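You operate a simulated robot arm through the tools that you are given. There is no shell and no other tool.

You run a simulated robot arm. Do the job below in one go: nothing can be reset, and whatever is moved stays where it is left.

TASK
Clamp the small parcel with the green strap, press on the tag that the pack list names, open the clamp.

Only the result counts: the job must be done as asked and must still hold three seconds after the hand-in. Knocking over, shifting, dropping, spilling or breaking anything else fails it.

THE ROBOT
A 6-joint arm with a four-finger gripper, fixed in place. Base frame: the origin is on the floor under the middle of its stand, x ahead of it, y to its left, z up. Lengths are in m, angles in degrees, forces in N, time in s.
It reaches about 1.012 m from its shoulder. Its first joint turns from -166.0 to 166.0 degrees. Payload 3.43 kg.
The TCP is the grasp point between the finger pads, 0.03 m short of the fingertips. In the tool frame z runs along the fingers and y along their closing line. The gripper opens to 0.12 m; its body begins 0.085 m behind the TCP.
Orientation is that of the tool frame in the base frame, as a unit quaternion [x, y, z, w]. With the fingers straight down and closing along the base's y, the tool's x points along the base's -x, its y along +y and its z along -z.

THE INTERFACE
- The arm moves only by the tool nudge_tool. Its argument "commands" is one flat list of numbers, 7 for each row, row after row: the shift along the tool's x, y, z in mm, then the turn, a rotation vector about the tool's x, y, z in degrees, then the finger opening in mm, from 0 to 120. In form: [tx, ty, tz, wx, wy, wz, fingers, tx, ty, tz, wx, wy, wz, fingers, ...]. A call has 1 to 20 rows; each row is the pose to reach, as a shift and turn from the pose commanded when the call began, along the tool's axes at that moment. Rows are played at 5 a second. More than 0.05 m and 8.6 degrees between two rows, or a gripper value outside its range, and nothing of the call is played. Where a pose cannot be reached the arm comes as near as it can. A force on the tool above 80 N (or 10 N above the force at the start of the call, whichever is more), or a blocked arm, ends the call early, and 0.2 s more pass. Each finger travels about 0.1362 m/s and halts on what it meets, pressing with about 35 N; the grip force reading is that of the motor and also rises with nothing between the fingers. The clock runs only during rows and for 0.2 s after the last one: add rows that repeat a pose to give the fingers time. It gives the time, the measured TCP pose, the force on the tool (base axes), the opening and the grip force at its end, in the units of the frame above (readings bear some noise), with the torque about the TCP (base axes, N m) and any sound that the robot's microphone picked up.
- Cameras (640 x 400 px; columns grow to the right, rows downward): "scene" is fixed at [0.0515, 0.5007, 1.6223]; the picture's right is [0.17, -0.99, 0.00], its down [-0.96, -0.16, -0.23] and it looks along [0.23, 0.04, -0.97] (base axes); focal length 326 px, centre (320, 200). "wrist" rides on the gripper at [0.071, -0.017, -0.121] in the tool frame; the picture's right is [0.23, 0.97, 0.00], its down [-0.81, 0.19, -0.55] and it looks along [-0.54, 0.13, 0.83] (tool axes); focal length 275 px, centre (320, 200). There is no depth. A picture from a camera that has moved, and an enlarged one, comes with that camera's place and axes in the base frame and with its lens.
- camera(camera): a new picture of that camera. No time passes.
- inspect(camera, box): a new picture of the part [left, top, right, bottom] of that camera's present view, enlarged. No time passes.
- finish_job(): hands the job in; it is judged then, once.

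Nothing tells you positions but the pictures and the camera data. Unless the task says otherwise, let go and move clear before handing in.

The tools are called as a command line: name --argument value ..., lists and objects as JSON in quotes. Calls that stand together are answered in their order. nudge_tool: Moves the arm, as the interface text tells. Its arguments: {"type":"object","properties":{"commands":{"type":"array","items":{"type":"number"}}},"required":["commands"]} The other tools are called the same way: camera (camera) takes a picture; inspect (camera, box) takes an enlarged picture of a part of a camera's view; finish_job () hands the job in.

At the start:

```text
clock: 0.0
eef_pos: [0.2316, 0.3665, 1.1898]
orientation: [0.0, 1.0, 0.0, -0.001]
force: [0.7, 0.0, 0.1]
moment: [-0.01, -0.01, 0.0]
finger_gap: 0.1197
grasp_force: 0.0
```

scene: 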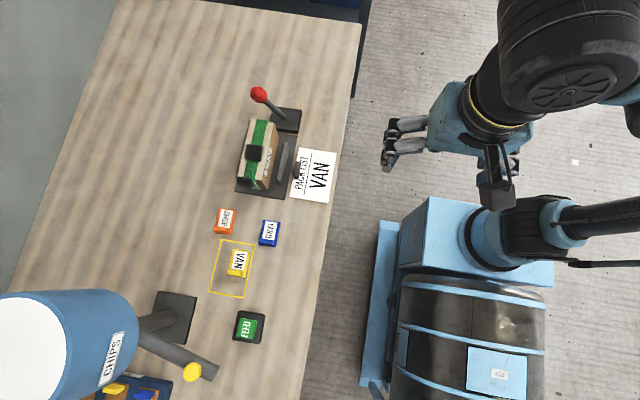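
wrist: 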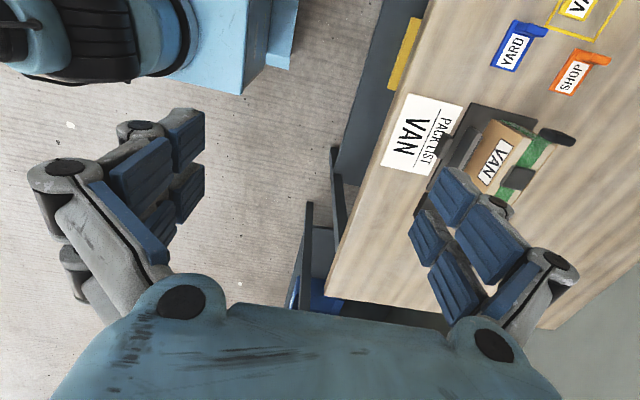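

I see a table with a clamp device holding a parcel with a green strap, a pack list reading "VAN", and several coloured tags (SHOP, YARD, VAN, FEED). I'll look closer before moving.

inspect --camera "scene" --box '[210, 70, 350, 210]'

inspect --camera "scene" --box '[190, 190, 310, 350]'

inspect --camera "scene" --box '[0, 270, 240, 400]'

inspect --camera "wrist" --box '[380, 0, 640, 240]'

```text
2.86 times, centred on (280, 140) of scene
camera zoom: at [0.0515, 0.5007, 1.6223], right [0.17, -0.99, 0.0], down [-0.96, -0.16, -0.23], along [0.23, 0.04, -0.97], focal length 932 px, centre (434, 371)
```

zoom: 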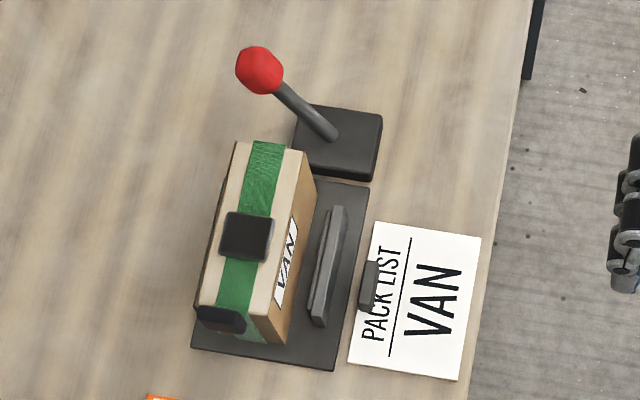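

```text
2.50 times, centred on (250, 270) of scene
camera zoom: at [0.0515, 0.5007, 1.6223], right [0.17, -0.99, 0.0], down [-0.96, -0.16, -0.23], along [0.23, 0.04, -0.97], focal length 815 px, centre (495, 25)
```

zoom: 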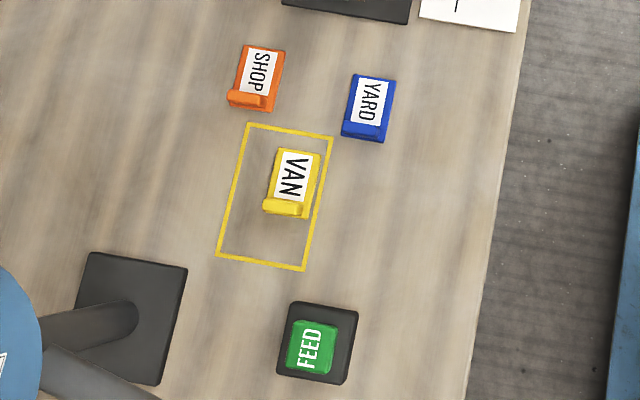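

```text
2.67 times, centred on (120, 335) of scene
camera zoom: at [0.0515, 0.5007, 1.6223], right [0.17, -0.99, 0.0], down [-0.96, -0.16, -0.23], along [0.23, 0.04, -0.97], focal length 870 px, centre (853, -160)
```

zoom: 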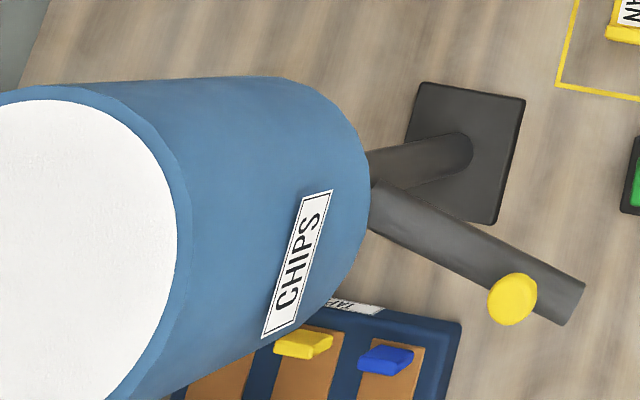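

```text
1.67 times, centred on (510, 120) of wrist
camera zoom: at [0.1601, 0.3505, 1.3104], right [-0.23, 0.97, 0.0], down [0.81, 0.19, 0.55], along [0.54, 0.13, -0.83], focal length 459 px, centre (3, 333)
```

zoom: 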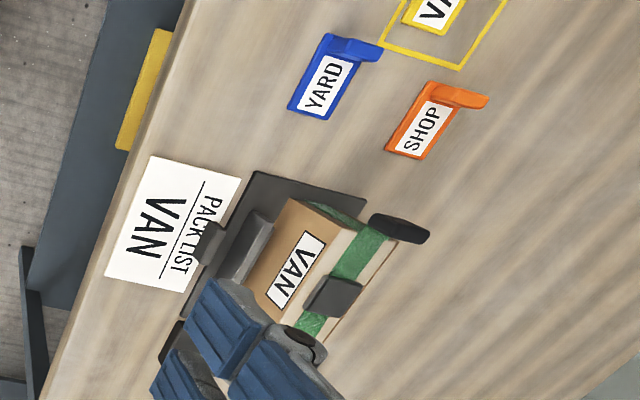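

The pack list says VAN. There is a lever clamp (red knob) with the strapped parcel standing in it. I'll move the wrist camera over the table, staying high, to see the details.

nudge_tool --commands '[20, 40, 0, 0, 0, 0, 120, 40, 80, 0, 0, 0, 0, 120, 60, 120, 0, 0, 0, 0, 120, 80, 160, 0, 0, 0, 0, 120, 100, 200, 0, 0, 0, 0, 120]'

camera --camera "wrist"

camera --camera "scene"

```text
clock: 1.2
eef_pos: [0.1171, 0.5659, 1.1906]
orientation: [0.001, 1.0, 0.001, 0.006]
force: [0.3, -0.6, -0.3]
moment: [0.09, 0.03, -0.01]
finger_gap: 0.1203
grasp_force: 0.0
```

```text
taken
camera wrist: at [0.0434, 0.5496, 1.3098], right [-0.23, 0.97, 0.0], down [0.8, 0.19, 0.56], along [0.55, 0.13, -0.83], focal length 275 px, centre (320, 200)
```

wrist: 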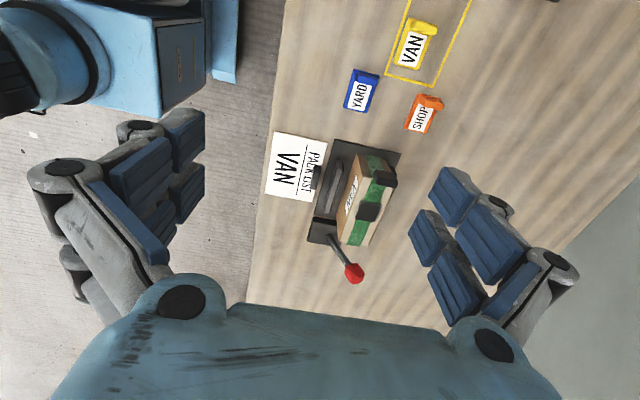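

```text
taken
```

scene: 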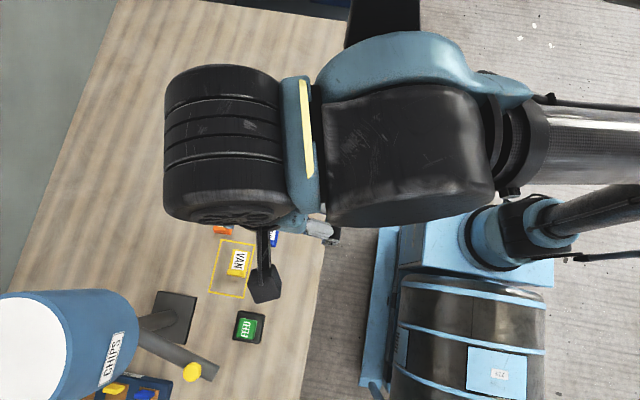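

The clamp, parcel, lever and tags are now in the wrist view. Let me enlarge the clamp, the tags and the tray behind the hopper.

inspect --camera "wrist" --box '[290, 120, 420, 300]'

inspect --camera "wrist" --box '[320, 0, 500, 150]'

nudge_tool --commands '[0, 0, 0, 0, 0, 0, 120, 0, 0, 0, 0, 0, 0, 120]'

```text
2.22 times, centred on (355, 210) of wrist
camera zoom: at [0.0434, 0.5496, 1.3098], right [-0.23, 0.97, 0.0], down [0.8, 0.19, 0.56], along [0.55, 0.13, -0.83], focal length 612 px, centre (242, 178)
```

zoom: 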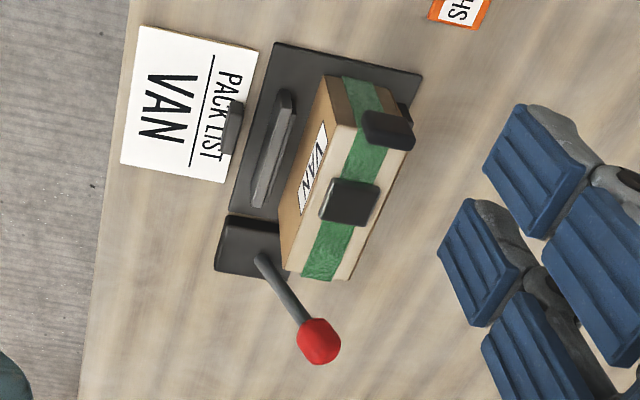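

```text
2.67 times, centred on (410, 75) of wrist
camera zoom: at [0.0434, 0.5496, 1.3098], right [-0.23, 0.97, 0.0], down [0.8, 0.19, 0.56], along [0.55, 0.13, -0.83], focal length 734 px, centre (80, 533)
```

zoom: 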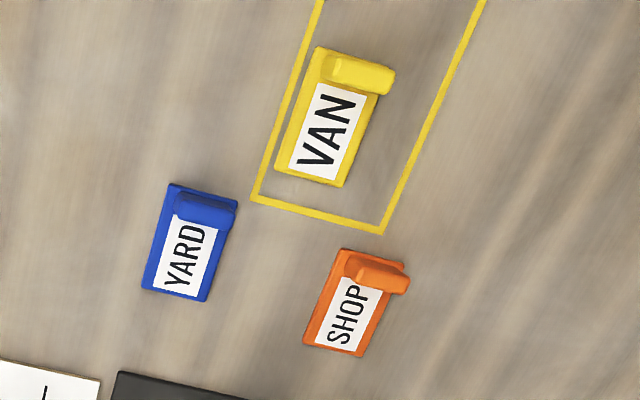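

```text
clock: 1.8
eef_pos: [0.1166, 0.5666, 1.1906]
orientation: [0.001, 1.0, 0.001, 0.006]
force: [-0.2, 0.4, -0.1]
moment: [0.0, 0.01, -0.02]
finger_gap: 0.1197
grasp_force: 0.1
```

The VAN tag (yellow, with a raised tab) lies at about (0.05, 0.69), and the parcel carries a black pad on the strap where a tag would go. I'll turn the wrist camera to look from the robot's side toward the table and see the heights and the area behind the hopper.

nudge_tool --commands '[0, -20, 0, 0, 0, -8, 120, 0, -40, 0, 0, 0, -16, 120, 0, -60, 0, 0, 0, -24, 120, 0, -80, 0, 0, 0, -32, 120, 0, -100, 0, 0, 0, -40, 120, 0, -120, 0, 0, 0, -48, 120, 0, -140, 0, 0, 0, -56, 120, 0, -160, 0, 0, 0, -64, 120, 0, -180, 0, 0, 0, -72, 120, 0, -200, 0, 0, 0, -80, 120, 0, -200, 0, 0, 0, -88, 120, 0, -200, 0, 0, 0, -90, 120]'

camera --camera "wrist"

camera --camera "scene"

```text
clock: 4.4
eef_pos: [0.1183, 0.3667, 1.1923]
orientation: [-0.707, 0.707, -0.004, 0.005]
force: [-0.5, -0.8, 0.8]
moment: [0.01, 0.0, 0.03]
finger_gap: 0.1197
grasp_force: 0.0
```

```text
taken
camera wrist: at [0.1335, 0.296, 1.3128], right [-0.97, -0.23, -0.01], down [-0.2, 0.81, 0.55], along [-0.12, 0.54, -0.83], focal length 275 px, centre (320, 200)
```

wrist: 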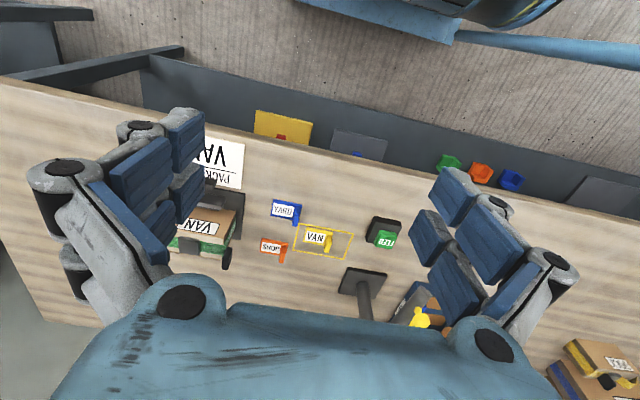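

```text
taken
```

scene: 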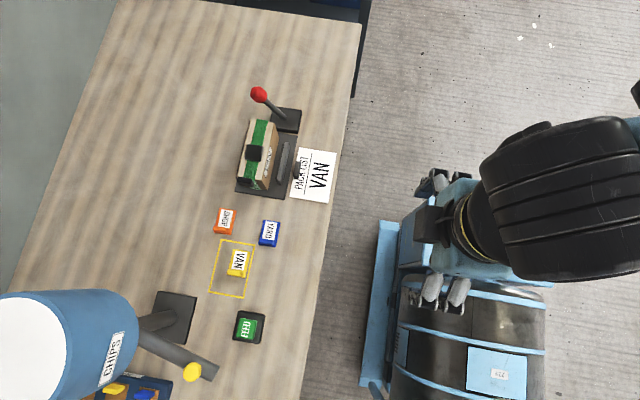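

I see other parcels (yellow straps) on a tray to the far side, plus items on a lower shelf. Let me enlarge these for reference, then come closer to the clamp.

inspect --camera "wrist" --box '[330, 200, 640, 400]'

inspect --camera "wrist" --box '[160, 90, 420, 280]'

inspect --camera "wrist" --box '[240, 100, 540, 260]'

```text
2.00 times, centred on (485, 300) of wrist
camera zoom: at [0.1335, 0.296, 1.3128], right [-0.97, -0.23, -0.01], down [-0.2, 0.81, 0.55], along [-0.12, 0.54, -0.83], focal length 551 px, centre (-10, 0)
```

zoom: 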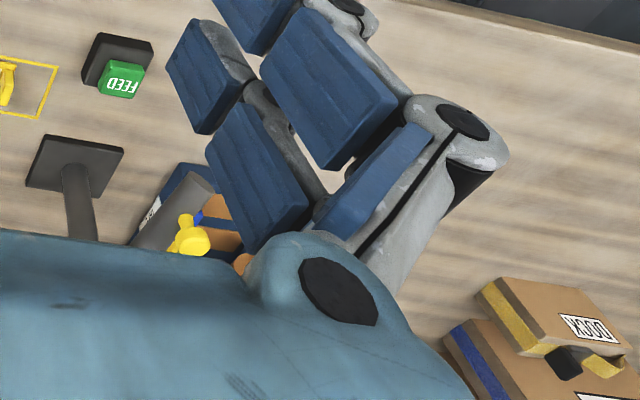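

```text
2.11 times, centred on (290, 185) of wrist
camera zoom: at [0.1335, 0.296, 1.3128], right [-0.97, -0.23, -0.01], down [-0.2, 0.81, 0.55], along [-0.12, 0.54, -0.83], focal length 580 px, centre (383, 232)
```

zoom: 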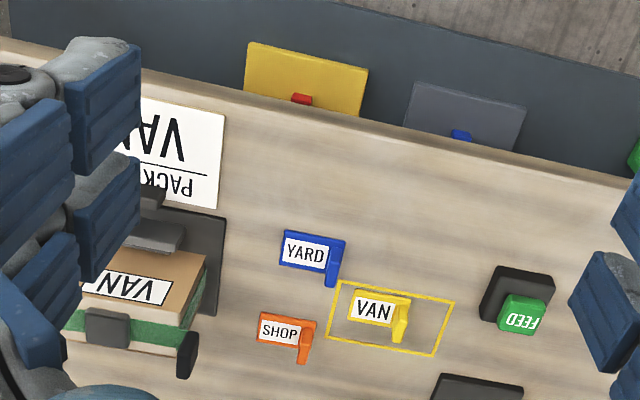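

```text
2.13 times, centred on (390, 180) of wrist
camera zoom: at [0.1335, 0.296, 1.3128], right [-0.97, -0.23, -0.01], down [-0.2, 0.81, 0.55], along [-0.12, 0.54, -0.83], focal length 587 px, centre (171, 243)
```

zoom: 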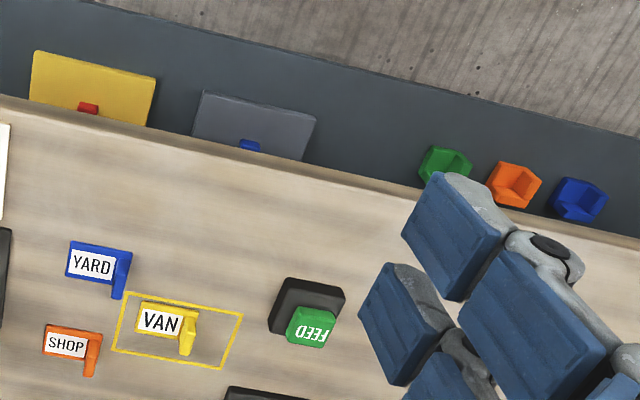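

The tags have an upright fin at one end. Now I'll bring the camera nearer to the clamp, looking from the robot's side.

nudge_tool --commands '[-5, -40, 20, 0, 0, 0, 120, -10, -80, 40, 0, 0, 0, 120, -15, -120, 60, 0, 0, 0, 120, -20, -160, 80, 0, 0, 0, 120, -25, -200, 100, 0, 0, 0, 120, -30, -220, 110, 0, 0, 0, 120, -30, -220, 110, 0, 0, 0, 120]'

camera --camera "wrist"

camera --camera "scene"

```text
clock: 6.0
eef_pos: [0.3392, 0.3969, 1.0841]
orientation: [-0.707, 0.707, -0.003, 0.005]
force: [-0.8, -0.9, 0.5]
moment: [0.0, -0.01, -0.04]
finger_gap: 0.1201
grasp_force: 0.1
```

```text
taken
camera wrist: at [0.3547, 0.3262, 1.2045], right [-0.97, -0.23, -0.01], down [-0.2, 0.81, 0.55], along [-0.12, 0.54, -0.83], focal length 275 px, centre (320, 200)
```

wrist: 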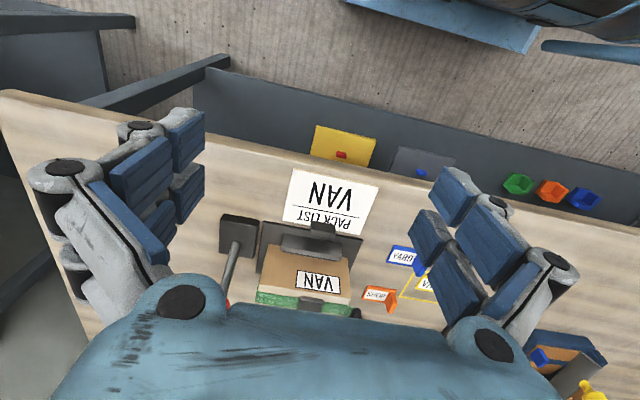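

```text
taken
```

scene: 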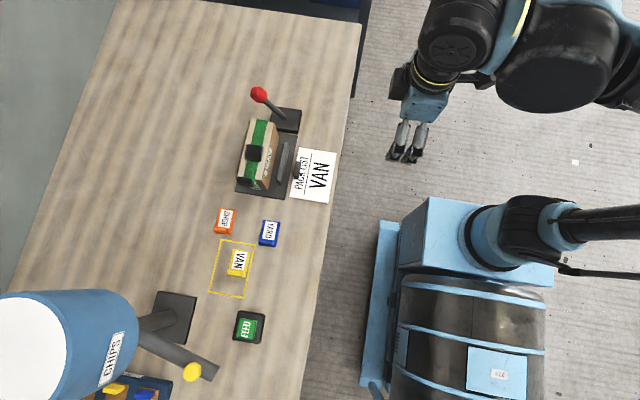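

The gripper body hides the parcel, so I'll tilt the tool to look more horizontally at the clamp from the robot's side.

nudge_tool --commands '[14, 0, 14, 0, -7.5, 0, 120, 28, 0, 28, 0, -15, 0, 120, 42, 0, 42, 0, -22.5, 0, 120, 55, 0, 55, 0, -30, 0, 120, 55, 0, 55, 0, -30, 0, 120]'

camera --camera "wrist"

inspect --camera "wrist" --box '[200, 120, 440, 310]'

```text
clock: 7.2
eef_pos: [0.3408, 0.3417, 1.0304]
orientation: [0.684, -0.681, -0.181, -0.189]
force: [0.1, -0.5, 0.6]
moment: [0.02, 0.0, -0.02]
finger_gap: 0.1199
grasp_force: 0.2
```

```text
taken
camera wrist: at [0.3558, 0.2193, 1.0977], right [-0.97, -0.2, -0.13], down [-0.2, 0.42, 0.88], along [-0.12, 0.88, -0.45], focal length 275 px, centre (320, 200)
```

wrist: 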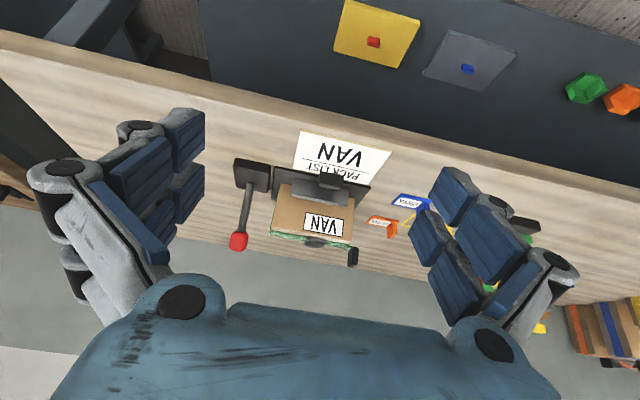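

```text
2.11 times, centred on (320, 215) of wrist
camera zoom: at [0.3558, 0.2193, 1.0977], right [-0.97, -0.2, -0.13], down [-0.2, 0.42, 0.88], along [-0.12, 0.88, -0.45], focal length 580 px, centre (320, 168)
```

zoom: 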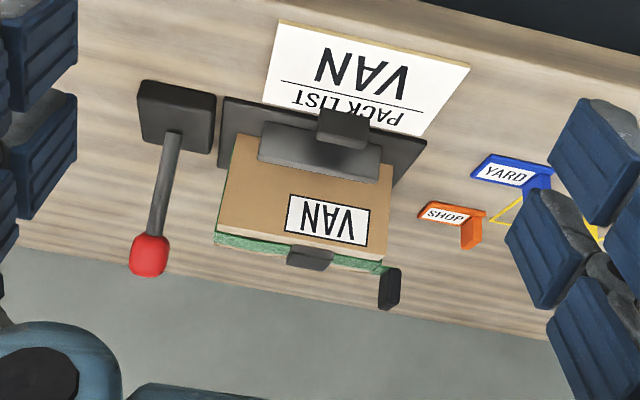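

The lever knob is at about (0.42, 0.705, 0.963), pivoting at (0.42, 0.65, 0.87), so it leans away from the robot; the parcel spans x 0.24–0.38, y 0.67–0.72, top about 0.92, with a black pad at (0.30, 0.695, 0.927). Next I'll look closely at the VAN tag.

nudge_tool --commands '[-13, 35, 18, 0, 0, 0, 120, -26, 70, 35, 0, 0, 0, 120, -39, 105, 53, 0, 0, 0, 120, -52, 140, 70, 0, 0, 0, 120, -65, 175, 88, 0, 0, 0, 120, -78, 210, 105, 0, 0, 0, 120, -91, 245, 123, 0, 0, 0, 120, -104, 278, 140, 0, 0, 0, 120, -104, 278, 140, 0, 0, 0, 120]'

camera --camera "wrist"

camera --camera "scene"

```text
clock: 9.2
eef_pos: [0.0613, 0.5042, 0.958]
orientation: [0.684, -0.682, -0.18, -0.188]
force: [0.0, 0.4, -0.3]
moment: [0.04, 0.0, -0.02]
finger_gap: 0.1203
grasp_force: 0.1
```

```text
taken
camera wrist: at [0.0762, 0.3822, 1.0266], right [-0.97, -0.2, -0.13], down [-0.2, 0.42, 0.88], along [-0.12, 0.88, -0.45], focal length 275 px, centre (320, 200)
```

wrist: 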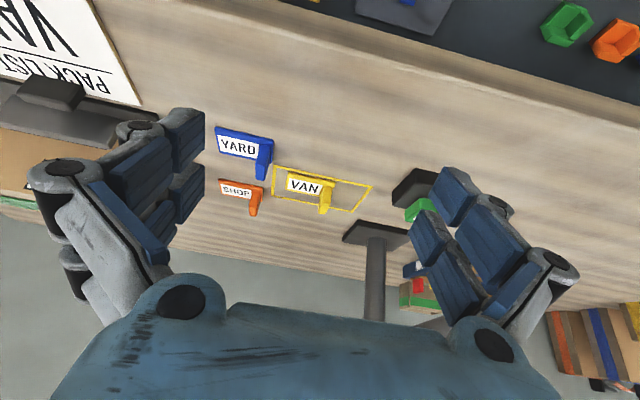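

```text
taken
```

scene: 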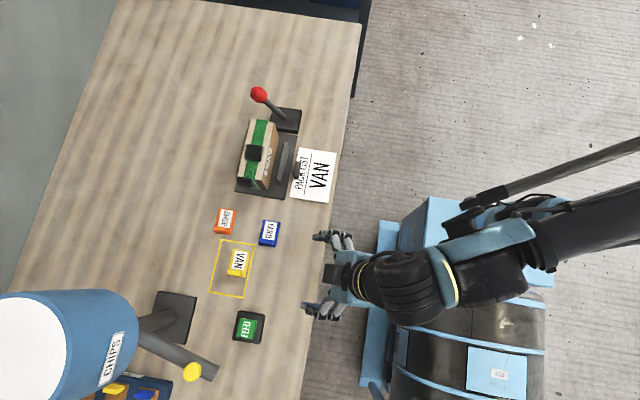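

inspect --camera "wrist" --box '[200, 110, 400, 230]'

inspect --camera "wrist" --box '[265, 155, 375, 225]'

inspect --camera "wrist" --box '[330, 160, 470, 330]'

inspect --camera "scene" --box '[290, 200, 480, 340]'

```text
3.20 times, centred on (300, 170) of wrist
camera zoom: at [0.0762, 0.3822, 1.0266], right [-0.97, -0.2, -0.13], down [-0.2, 0.42, 0.88], along [-0.12, 0.88, -0.45], focal length 881 px, centre (384, 296)
```

zoom: 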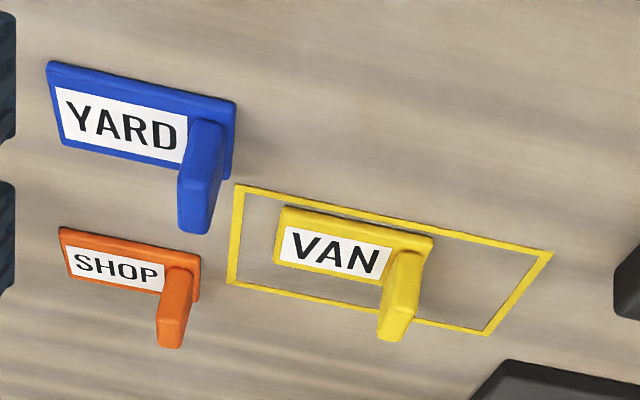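

```text
5.71 times, centred on (320, 190) of wrist
camera zoom: at [0.0762, 0.3822, 1.0266], right [-0.97, -0.2, -0.13], down [-0.2, 0.42, 0.88], along [-0.12, 0.88, -0.45], focal length 1573 px, centre (320, 257)
```

zoom: 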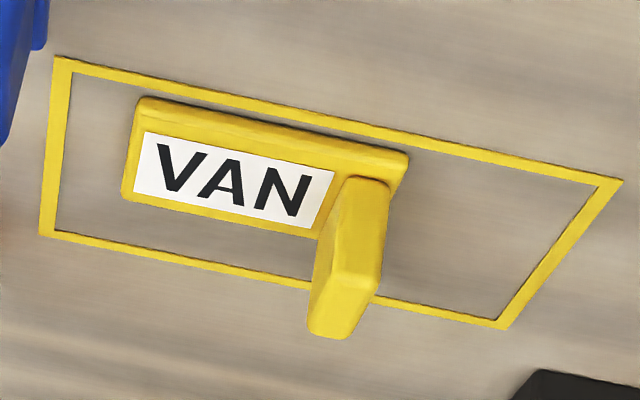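

```text
2.35 times, centred on (400, 245) of wrist
camera zoom: at [0.0762, 0.3822, 1.0266], right [-0.97, -0.2, -0.13], down [-0.2, 0.42, 0.88], along [-0.12, 0.88, -0.45], focal length 648 px, centre (132, 94)
```

zoom: 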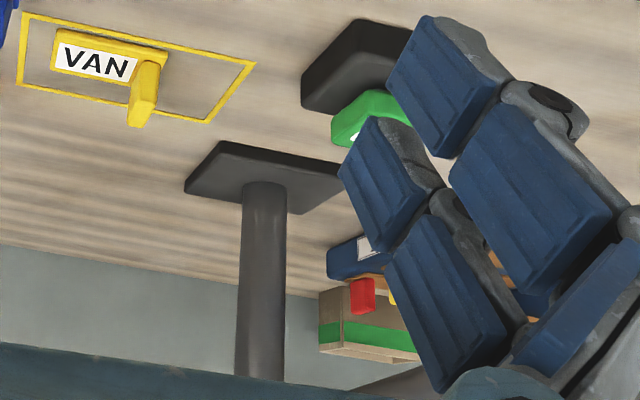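

```text
2.86 times, centred on (385, 270) of scene
camera zoom: at [0.0515, 0.5007, 1.6223], right [0.17, -0.99, 0.0], down [-0.96, -0.16, -0.23], along [0.23, 0.04, -0.97], focal length 932 px, centre (134, 0)
```

zoom: 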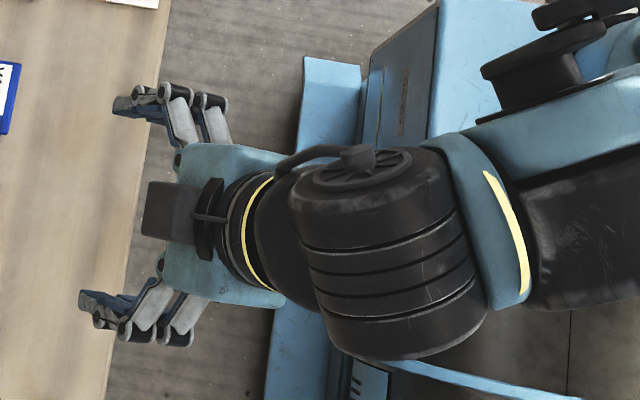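

The VAN tag is a ~60×40 mm plate with a ~10 mm thick, ~22 mm tall fin at its -x end. There seem to be other parcels behind the hopper (one with a green strap and a red piece), so I'll look there before choosing.

nudge_tool --commands '[0, 0, -40, 0, 0, 0, 120, 0, 40, -60, 0, 0, 0, 120, -2, 80, -80, 0, 0, 0, 120, -4, 120, -100, 0, 0, 0, 120, -6, 160, -112, 0, 0, 0, 120, -6, 200, -112, 0, 0, 0, 120, -6, 240, -112, 0, 0, 0, 120, -6, 280, -112, 0, 0, 0, 120, -6, 320, -112, 0, 0, 0, 120, -6, 320, -112, 0, 0, 0, 120]'

camera --camera "wrist"

camera --camera "scene"

```text
clock: 11.4
eef_pos: [-0.2565, 0.4565, 1.0542]
orientation: [-0.68, 0.686, 0.178, 0.188]
force: [0.1, 0.5, -0.7]
moment: [0.01, 0.0, 0.0]
finger_gap: 0.1196
grasp_force: 0.0
```

```text
taken
camera wrist: at [-0.2419, 0.3357, 1.122], right [-0.97, -0.19, -0.13], down [-0.2, 0.43, 0.88], along [-0.11, 0.88, -0.45], focal length 275 px, centre (320, 200)
```

wrist: 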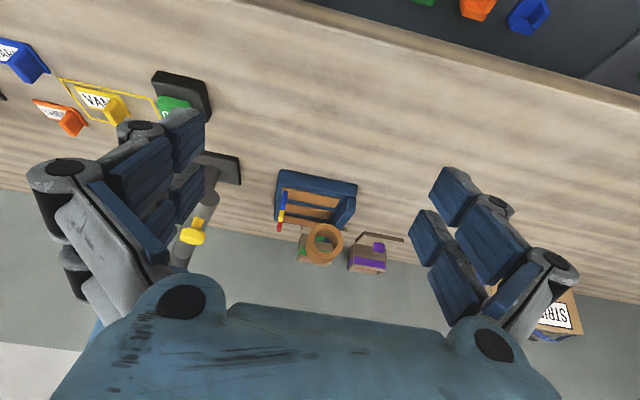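

```text
taken
```

scene: 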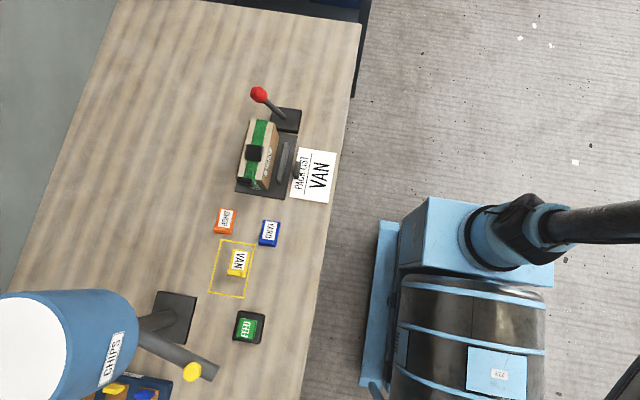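

inspect --camera "wrist" --box '[260, 150, 430, 290]'

inspect --camera "wrist" --box '[140, 60, 300, 280]'

inspect --camera "wrist" --box '[480, 240, 640, 360]'

```text
2.86 times, centred on (345, 220) of wrist
camera zoom: at [-0.2419, 0.3357, 1.122], right [-0.97, -0.19, -0.13], down [-0.2, 0.43, 0.88], along [-0.11, 0.88, -0.45], focal length 786 px, centre (249, 143)
```

zoom: 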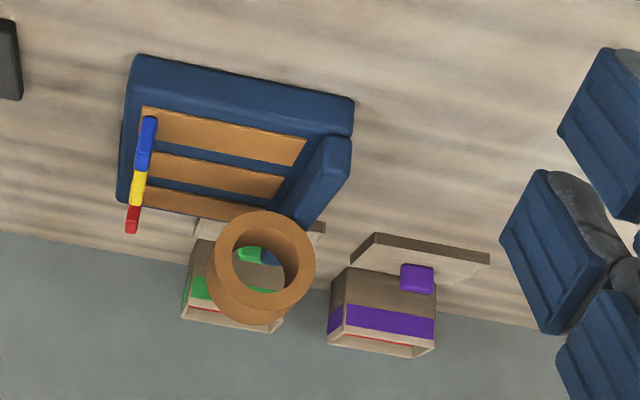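

```text
1.82 times, centred on (220, 170) of wrist
camera zoom: at [-0.2419, 0.3357, 1.122], right [-0.97, -0.19, -0.13], down [-0.2, 0.43, 0.88], along [-0.11, 0.88, -0.45], focal length 500 px, centre (502, 254)
```

zoom: 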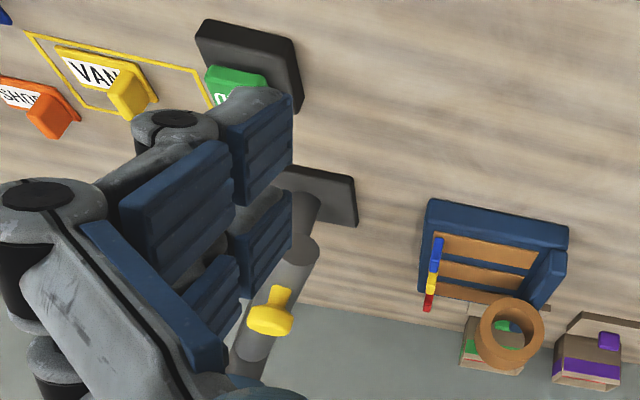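

```text
3.33 times, centred on (560, 300) of wrist
camera zoom: at [-0.2419, 0.3357, 1.122], right [-0.97, -0.19, -0.13], down [-0.2, 0.43, 0.88], along [-0.11, 0.88, -0.45], focal length 918 px, centre (-480, -133)
```

zoom: 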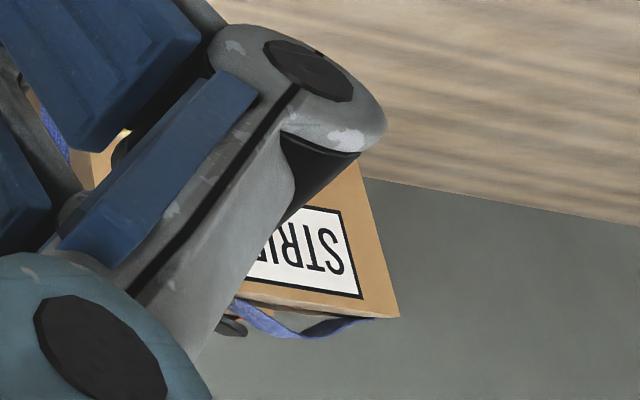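

The far objects (tape tray, tape roll, open boxes, other parcels) are out of reach and not our target; the strapped parcel in the clamp is. I'll go back toward the clamp, level the tool, and look at it from above and behind before touching the lever.

nudge_tool --commands '[-3, -40, -6, 0, 2, 0, 120, -7, -80, -12, 0, 4, 0, 120, -10, -120, -18, 0, 6, 0, 120, -14, -160, -24, 0, 8, 0, 120, -17, -200, -30, 0, 10, 0, 120, -20, -240, -36, 0, 12, 0, 120, -24, -280, -41, 0, 14, 0, 120, -27, -320, -47, 0, 16, 0, 120, -31, -360, -53, 0, 18, 0, 120, -34, -400, -59, 0, 20, 0, 120, -38, -440, -65, 0, 22, 0, 120, -41, -480, -71, 0, 24, 0, 120, -45, -520, -77, 0, 27, 0, 120, -48, -566, -83, 0, 30, 0, 120, -48, -566, -83, 0, 30, 0, 120]'

camera --camera "scene"

```text
clock: 14.6
eef_pos: [0.3064, 0.4538, 1.1561]
orientation: [-0.707, 0.708, -0.004, 0.005]
force: [-0.6, 0.2, -0.2]
moment: [0.0, 0.02, 0.01]
finger_gap: 0.1199
grasp_force: 0.1
```

```text
taken
```

scene: 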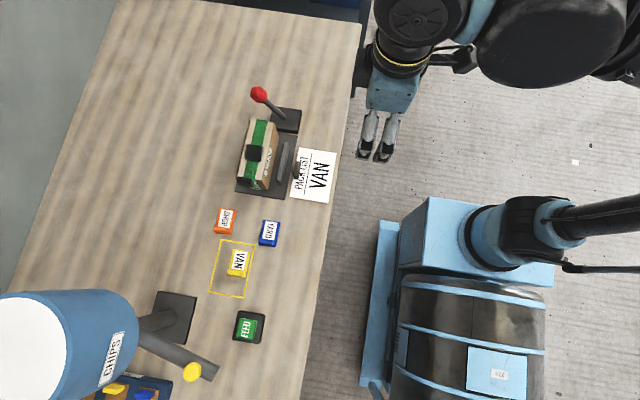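

Tool is level. I'll yaw the tool 180° in two steps so the camera can look back at the clamp from its far side.

nudge_tool --commands '[0, 0, 0, 0, 0, 8, 120, 0, 0, 0, 0, 0, 16, 120, 0, 0, 0, 0, 0, 24, 120, 0, 0, 0, 0, 0, 32, 120, 0, 0, 0, 0, 0, 40, 120, 0, 0, 0, 0, 0, 48, 120, 0, 0, 0, 0, 0, 56, 120, 0, 0, 0, 0, 0, 64, 120, 0, 0, 0, 0, 0, 72, 120, 0, 0, 0, 0, 0, 80, 120, 0, 0, 0, 0, 0, 88, 120, 0, 0, 0, 0, 0, 90, 120]'

camera --camera "scene"

camera --camera "wrist"

```text
clock: 17.2
eef_pos: [0.3062, 0.4504, 1.155]
orientation: [0.002, 1.0, 0.001, 0.005]
force: [0.4, -0.2, 0.4]
moment: [-0.02, -0.02, -0.01]
finger_gap: 0.1196
grasp_force: 0.0
```

```text
taken
```

scene: 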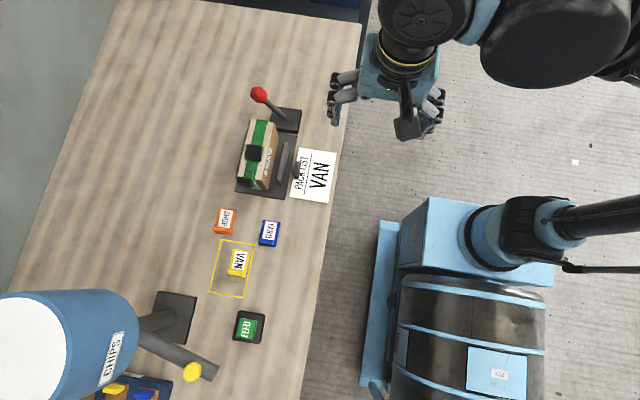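

```text
taken
camera wrist: at [0.2332, 0.4344, 1.2746], right [-0.23, 0.97, 0.0], down [0.81, 0.19, 0.56], along [0.55, 0.13, -0.83], focal length 275 px, centre (320, 200)
```

wrist: 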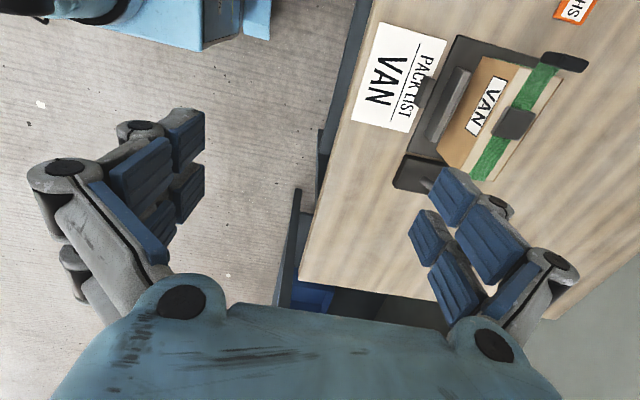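

Continuing the yaw and moving over the clamp, high above it.

nudge_tool --commands '[0, 25, 0, 0, 0, 8, 120, 0, 50, 0, 0, 0, 16, 120, 0, 75, 0, 0, 0, 24, 120, 0, 100, 0, 0, 0, 32, 120, 0, 125, 0, 0, 0, 40, 120, 0, 150, 0, 0, 0, 48, 120, 0, 175, 0, 0, 0, 56, 120, 0, 200, 0, 0, 0, 64, 120, 0, 225, 0, 0, 0, 72, 120, 0, 250, 0, 0, 0, 80, 120, 0, 275, 0, 0, 0, 88, 120, 0, 300, 0, 0, 0, 90, 120, 0, 310, 0, 0, 0, 90, 120, 0, 310, 0, 0, 0, 90, 120]'

camera --camera "wrist"

camera --camera "scene"

```text
clock: 20.2
eef_pos: [0.3277, 0.7607, 1.1576]
orientation: [0.698, 0.716, 0.003, 0.0]
force: [-0.4, 0.3, 0.1]
moment: [0.0, 0.02, -0.02]
finger_gap: 0.12
grasp_force: 0.1
out of reach, approached as far as the arm can: row 11, 12, 13, 14
```

```text
taken
camera wrist: at [0.3078, 0.832, 1.2774], right [0.97, 0.26, 0.0], down [0.21, -0.81, 0.55], along [0.14, -0.53, -0.83], focal length 275 px, centre (320, 200)
```

wrist: 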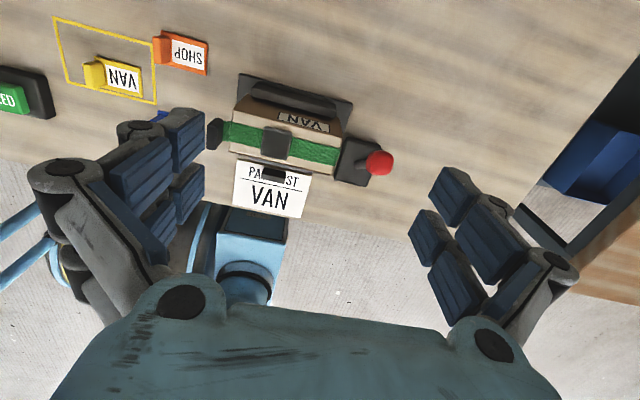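

```text
taken
```

scene: 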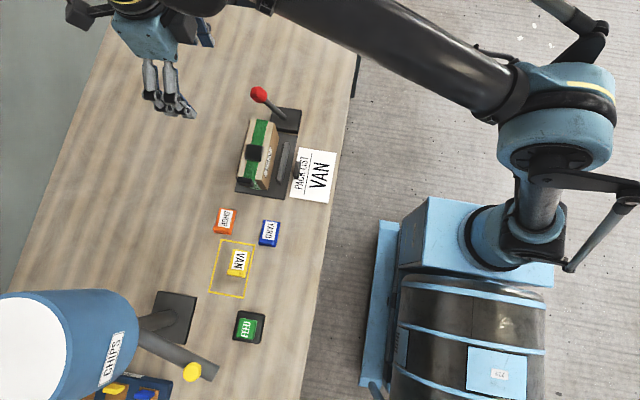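

Now I see the clamp from its far side. Let me enlarge it.

inspect --camera "wrist" --box '[195, 60, 405, 220]'

inspect --camera "scene" --box '[225, 75, 345, 210]'

```text
2.50 times, centred on (300, 140) of wrist
camera zoom: at [0.3078, 0.832, 1.2774], right [0.97, 0.26, 0.0], down [0.21, -0.81, 0.55], along [0.14, -0.53, -0.83], focal length 688 px, centre (370, 350)
```

zoom: 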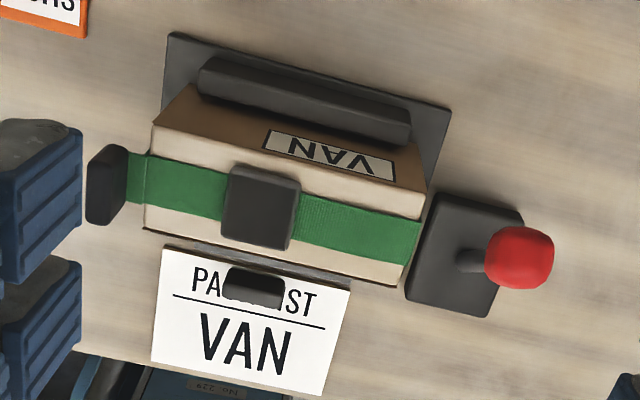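

```text
2.96 times, centred on (285, 142) of scene
camera zoom: at [0.0515, 0.5007, 1.6223], right [0.17, -0.99, 0.0], down [-0.96, -0.16, -0.23], along [0.23, 0.04, -0.97], focal length 966 px, centre (424, 370)
```

zoom: 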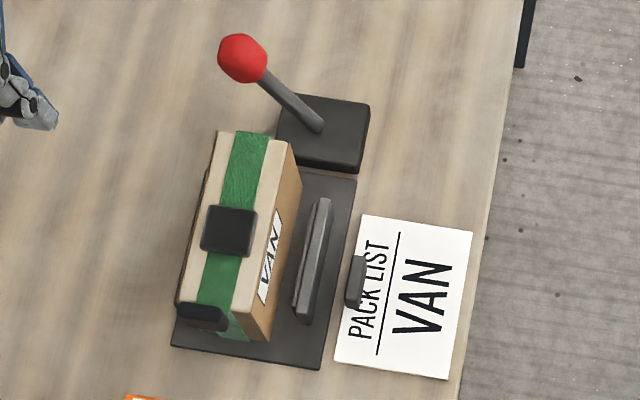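

I'd like to see the black piece at the parcel's end and the jaw gap more closely.

inspect --camera "scene" --box '[230, 160, 290, 200]'

inspect --camera "wrist" --box '[200, 80, 300, 190]'

inspect --camera "scene" --box '[235, 80, 315, 135]'

```text
10.00 times, centred on (260, 180) of scene
camera zoom: at [0.0515, 0.5007, 1.6223], right [0.17, -0.99, 0.0], down [-0.96, -0.16, -0.23], along [0.23, 0.04, -0.97], focal length 3261 px, centre (920, 400)
```

zoom: 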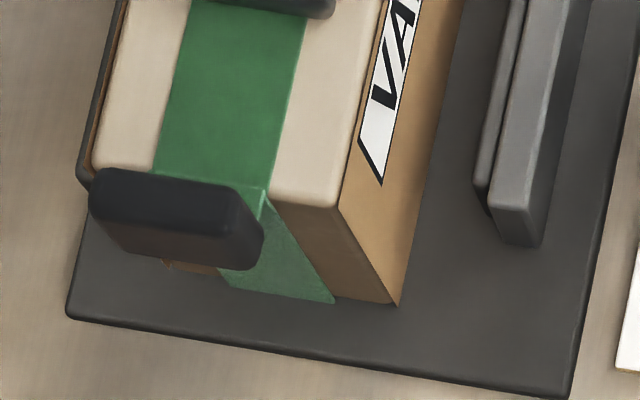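

```text
3.64 times, centred on (250, 135) of wrist
camera zoom: at [0.3078, 0.832, 1.2774], right [0.97, 0.26, 0.0], down [0.21, -0.81, 0.55], along [0.14, -0.53, -0.83], focal length 1001 px, centre (574, 436)
```

zoom: 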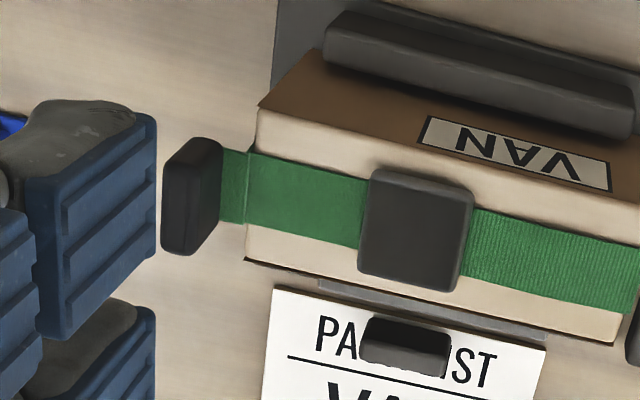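

```text
7.27 times, centred on (275, 108) of scene
camera zoom: at [0.0515, 0.5007, 1.6223], right [0.17, -0.99, 0.0], down [-0.96, -0.16, -0.23], along [0.23, 0.04, -0.97], focal length 2372 px, centre (647, 873)
```

zoom: 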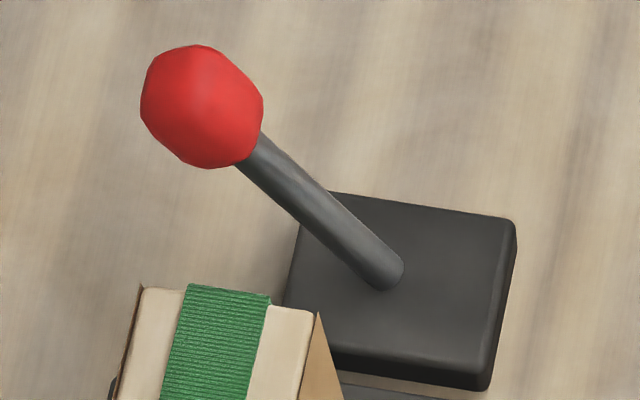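

The strap carries a square black pad on top and a second black piece beyond its -x end. I'll go around to the -x end, staying clear of the hopper, for a level view of that.

nudge_tool --commands '[-17, -21, 0, 0, 0, -7.5, 120, -35, -42, 0, 0, 0, -15, 120, -52, -64, 0, 0, 0, -22.5, 120, -70, -85, 0, 0, 0, -30, 120, -87, -106, 0, 0, 0, -37.5, 120, -105, -128, 0, 0, 0, -45, 120, -122, -149, 0, 0, 0, -52.5, 120, -140, -170, 10, 0, 0, -60, 120, -157, -192, 20, 0, 0, -67.5, 120, -175, -213, 30, 0, 0, -75, 120, -192, -235, 35, 0, 0, -82.5, 120, -210, -256, 40, 0, 0, -90, 120, -210, -256, 40, 0, 0, -90, 120]'

camera --camera "scene"

```text
clock: 23.0
eef_pos: [0.0715, 0.5504, 1.1141]
orientation: [0.0, 1.0, 0.0, 0.006]
force: [0.3, -0.4, -0.5]
moment: [0.02, -0.03, 0.03]
finger_gap: 0.1203
grasp_force: 0.1
```

```text
taken
```

scene: 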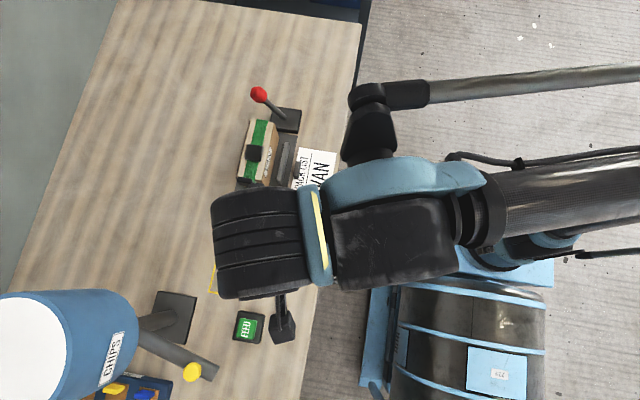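

Wrist is compact and well clear of the hopper. I'll tilt to look level along +x at the parcel's end.

nudge_tool --commands '[0, 12, 22, 0, -6, 0, 120, 0, 24, 44, 0, -12, 0, 120, 0, 36, 66, 0, -18, 0, 120, 0, 48, 88, 0, -24, 0, 120, 0, 60, 110, 0, -30, 0, 120, 0, 60, 110, 0, -30, 0, 120]'

camera --camera "wrist"

inspect --camera "wrist" --box '[240, 110, 420, 250]'

```text
clock: 24.4
eef_pos: [0.0737, 0.6094, 1.0029]
orientation: [0.0, 0.964, 0.001, 0.264]
force: [-0.1, 0.3, -1.3]
moment: [0.0, -0.01, -0.01]
finger_gap: 0.1201
grasp_force: 0.1
```

```text
taken
camera wrist: at [-0.0498, 0.5929, 1.0699], right [-0.2, 0.97, -0.12], down [0.41, 0.19, 0.89], along [0.89, 0.13, -0.44], focal length 275 px, centre (320, 200)
```

wrist: 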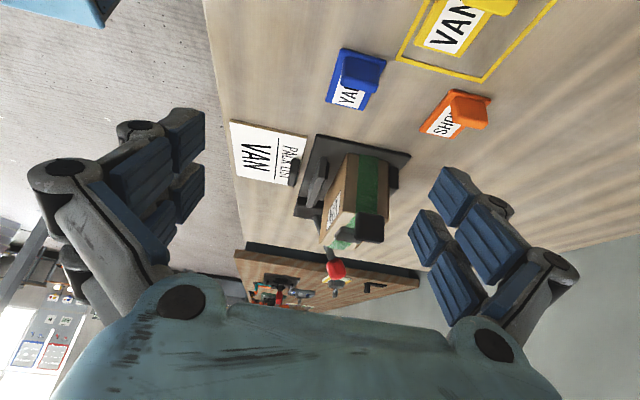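

```text
2.86 times, centred on (330, 180) of wrist
camera zoom: at [-0.0498, 0.5929, 1.0699], right [-0.2, 0.97, -0.12], down [0.41, 0.19, 0.89], along [0.89, 0.13, -0.44], focal length 786 px, centre (291, 257)
```

zoom: 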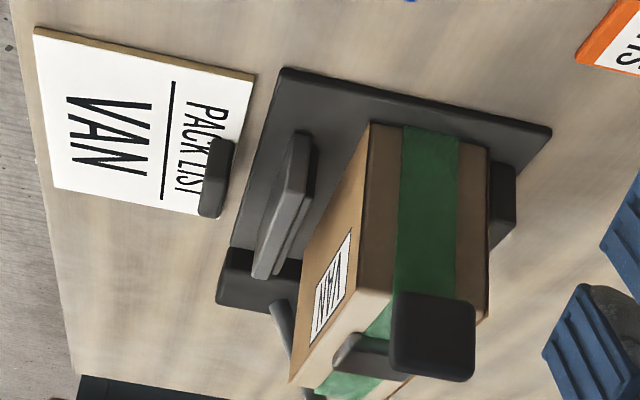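

The black end piece is a square plate facing -x, near the parcel's top edge. Let me zoom in on both black pieces from here.

inspect --camera "wrist" --box '[310, 185, 400, 255]'

inspect --camera "wrist" --box '[310, 150, 390, 215]'

inspect --camera "wrist" --box '[320, 0, 520, 150]'

inspect --camera "wrist" --box '[220, 230, 440, 320]'

```text
5.71 times, centred on (355, 220) of wrist
camera zoom: at [-0.0498, 0.5929, 1.0699], right [-0.2, 0.97, -0.12], down [0.41, 0.19, 0.89], along [0.89, 0.13, -0.44], focal length 1573 px, centre (120, 86)
```

zoom: 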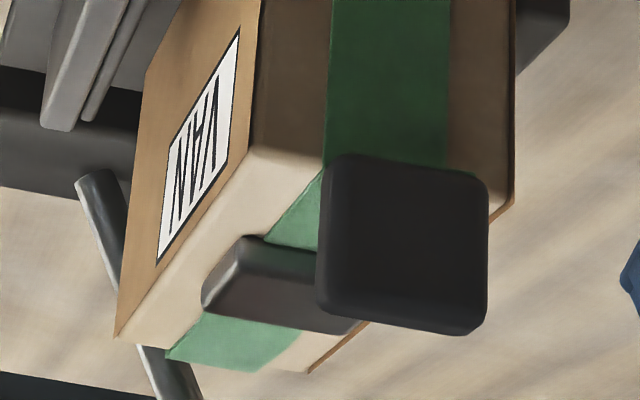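

```text
6.15 times, centred on (350, 182) of wrist
camera zoom: at [-0.0498, 0.5929, 1.0699], right [-0.2, 0.97, -0.12], down [0.41, 0.19, 0.89], along [0.89, 0.13, -0.44], focal length 1694 px, centre (135, 308)
```

zoom: 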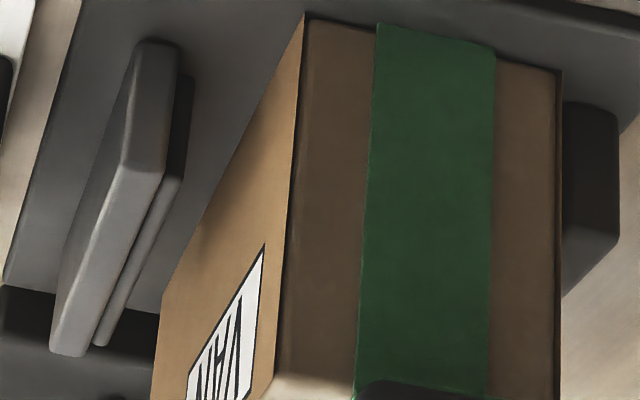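

```text
2.67 times, centred on (420, 75) of wrist
camera zoom: at [-0.0498, 0.5929, 1.0699], right [-0.2, 0.97, -0.12], down [0.41, 0.19, 0.89], along [0.89, 0.13, -0.44], focal length 734 px, centre (53, 533)
```

zoom: 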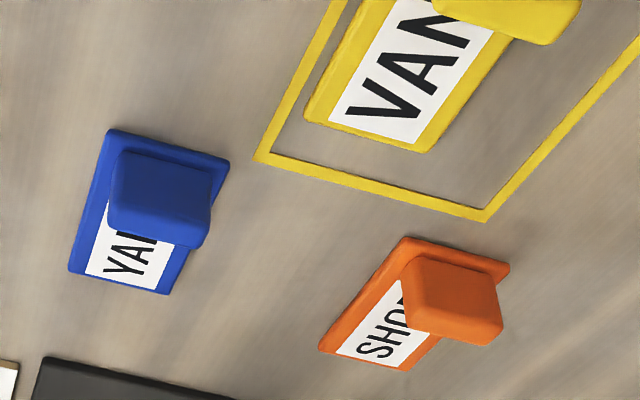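

```text
2.91 times, centred on (330, 275) of wrist
camera zoom: at [-0.0498, 0.5929, 1.0699], right [-0.2, 0.97, -0.12], down [0.41, 0.19, 0.89], along [0.89, 0.13, -0.44], focal length 801 px, centre (291, -18)
```

zoom: 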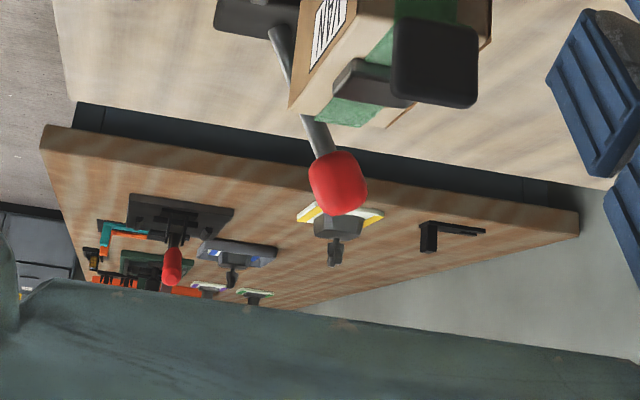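

I take the top black square (about (0.293, 0.690), top near z 0.954) as the tag seat, and the upright black piece at the end as the parcel's own grip fin. Plan: swing the lever first. I'll level the tool, rise, and close the fingers.

nudge_tool --commands '[-12, 0, -21, 0, 6, 0, 100, -24, 0, -42, 0, 12, 0, 80, -36, 0, -63, 0, 18, 0, 50, -48, 0, -84, 0, 24, 0, 20, -60, 0, -104, 0, 30, 0, 0, -60, 0, -104, 0, 30, 0, 0]'

nudge_tool --commands '[-25, 12, 0, 0, 0, -7.5, 0, -50, 24, 0, 0, 0, -15, 0, -75, 36, 0, 0, 0, -22.5, 0, -100, 48, 0, 0, 0, -30, 0, -125, 60, 0, 0, 0, -37.5, 0, -150, 72, 0, 0, 0, -45, 0, -180, 85, 0, 0, 0, -52.5, 0, -210, 100, 0, 0, 0, -60, 0, -240, 115, 0, 0, 0, -67.5, 0, -270, 130, 0, 0, 0, -75, 0, -300, 150, 0, 0, 0, -82.5, 0, -330, 165, 0, 0, 0, -90, 0, -347, 180, 0, 0, 0, -90, 0, -347, 180, 0, 0, 0, -90, 0]'

camera --camera "scene"

camera --camera "wrist"

```text
clock: 25.8
eef_pos: [0.0716, 0.6082, 1.123]
orientation: [0.0, 1.0, 0.001, 0.005]
force: [-0.3, -1.2, 0.3]
moment: [-0.01, 0.01, -0.01]
finger_gap: 0.0
grasp_force: 33.3
```

```text
clock: 28.8
eef_pos: [0.4185, 0.7875, 1.1299]
orientation: [-0.707, 0.707, -0.004, 0.005]
force: [0.6, -0.4, -0.1]
moment: [0.01, -0.02, -0.04]
finger_gap: 0.0
grasp_force: 33.4
```

```text
taken
```

scene: 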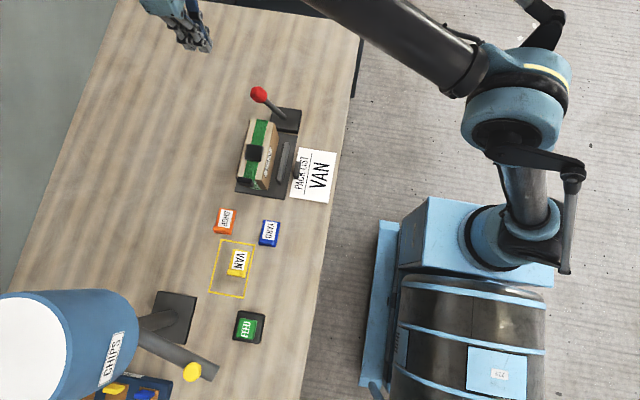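

```text
taken
camera wrist: at [0.4337, 0.7172, 1.2493], right [-0.97, -0.23, -0.01], down [-0.2, 0.81, 0.55], along [-0.12, 0.54, -0.83], focal length 275 px, centre (320, 200)
```

wrist: 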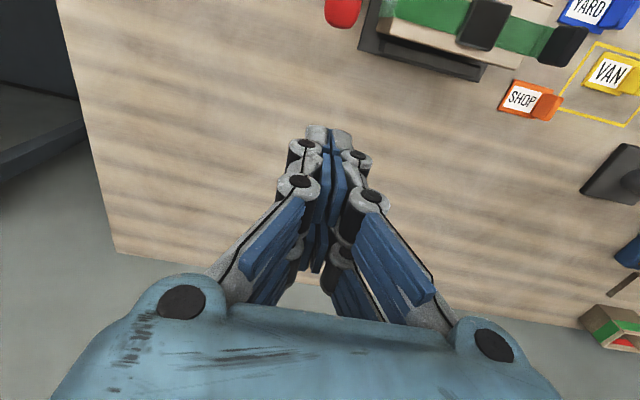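

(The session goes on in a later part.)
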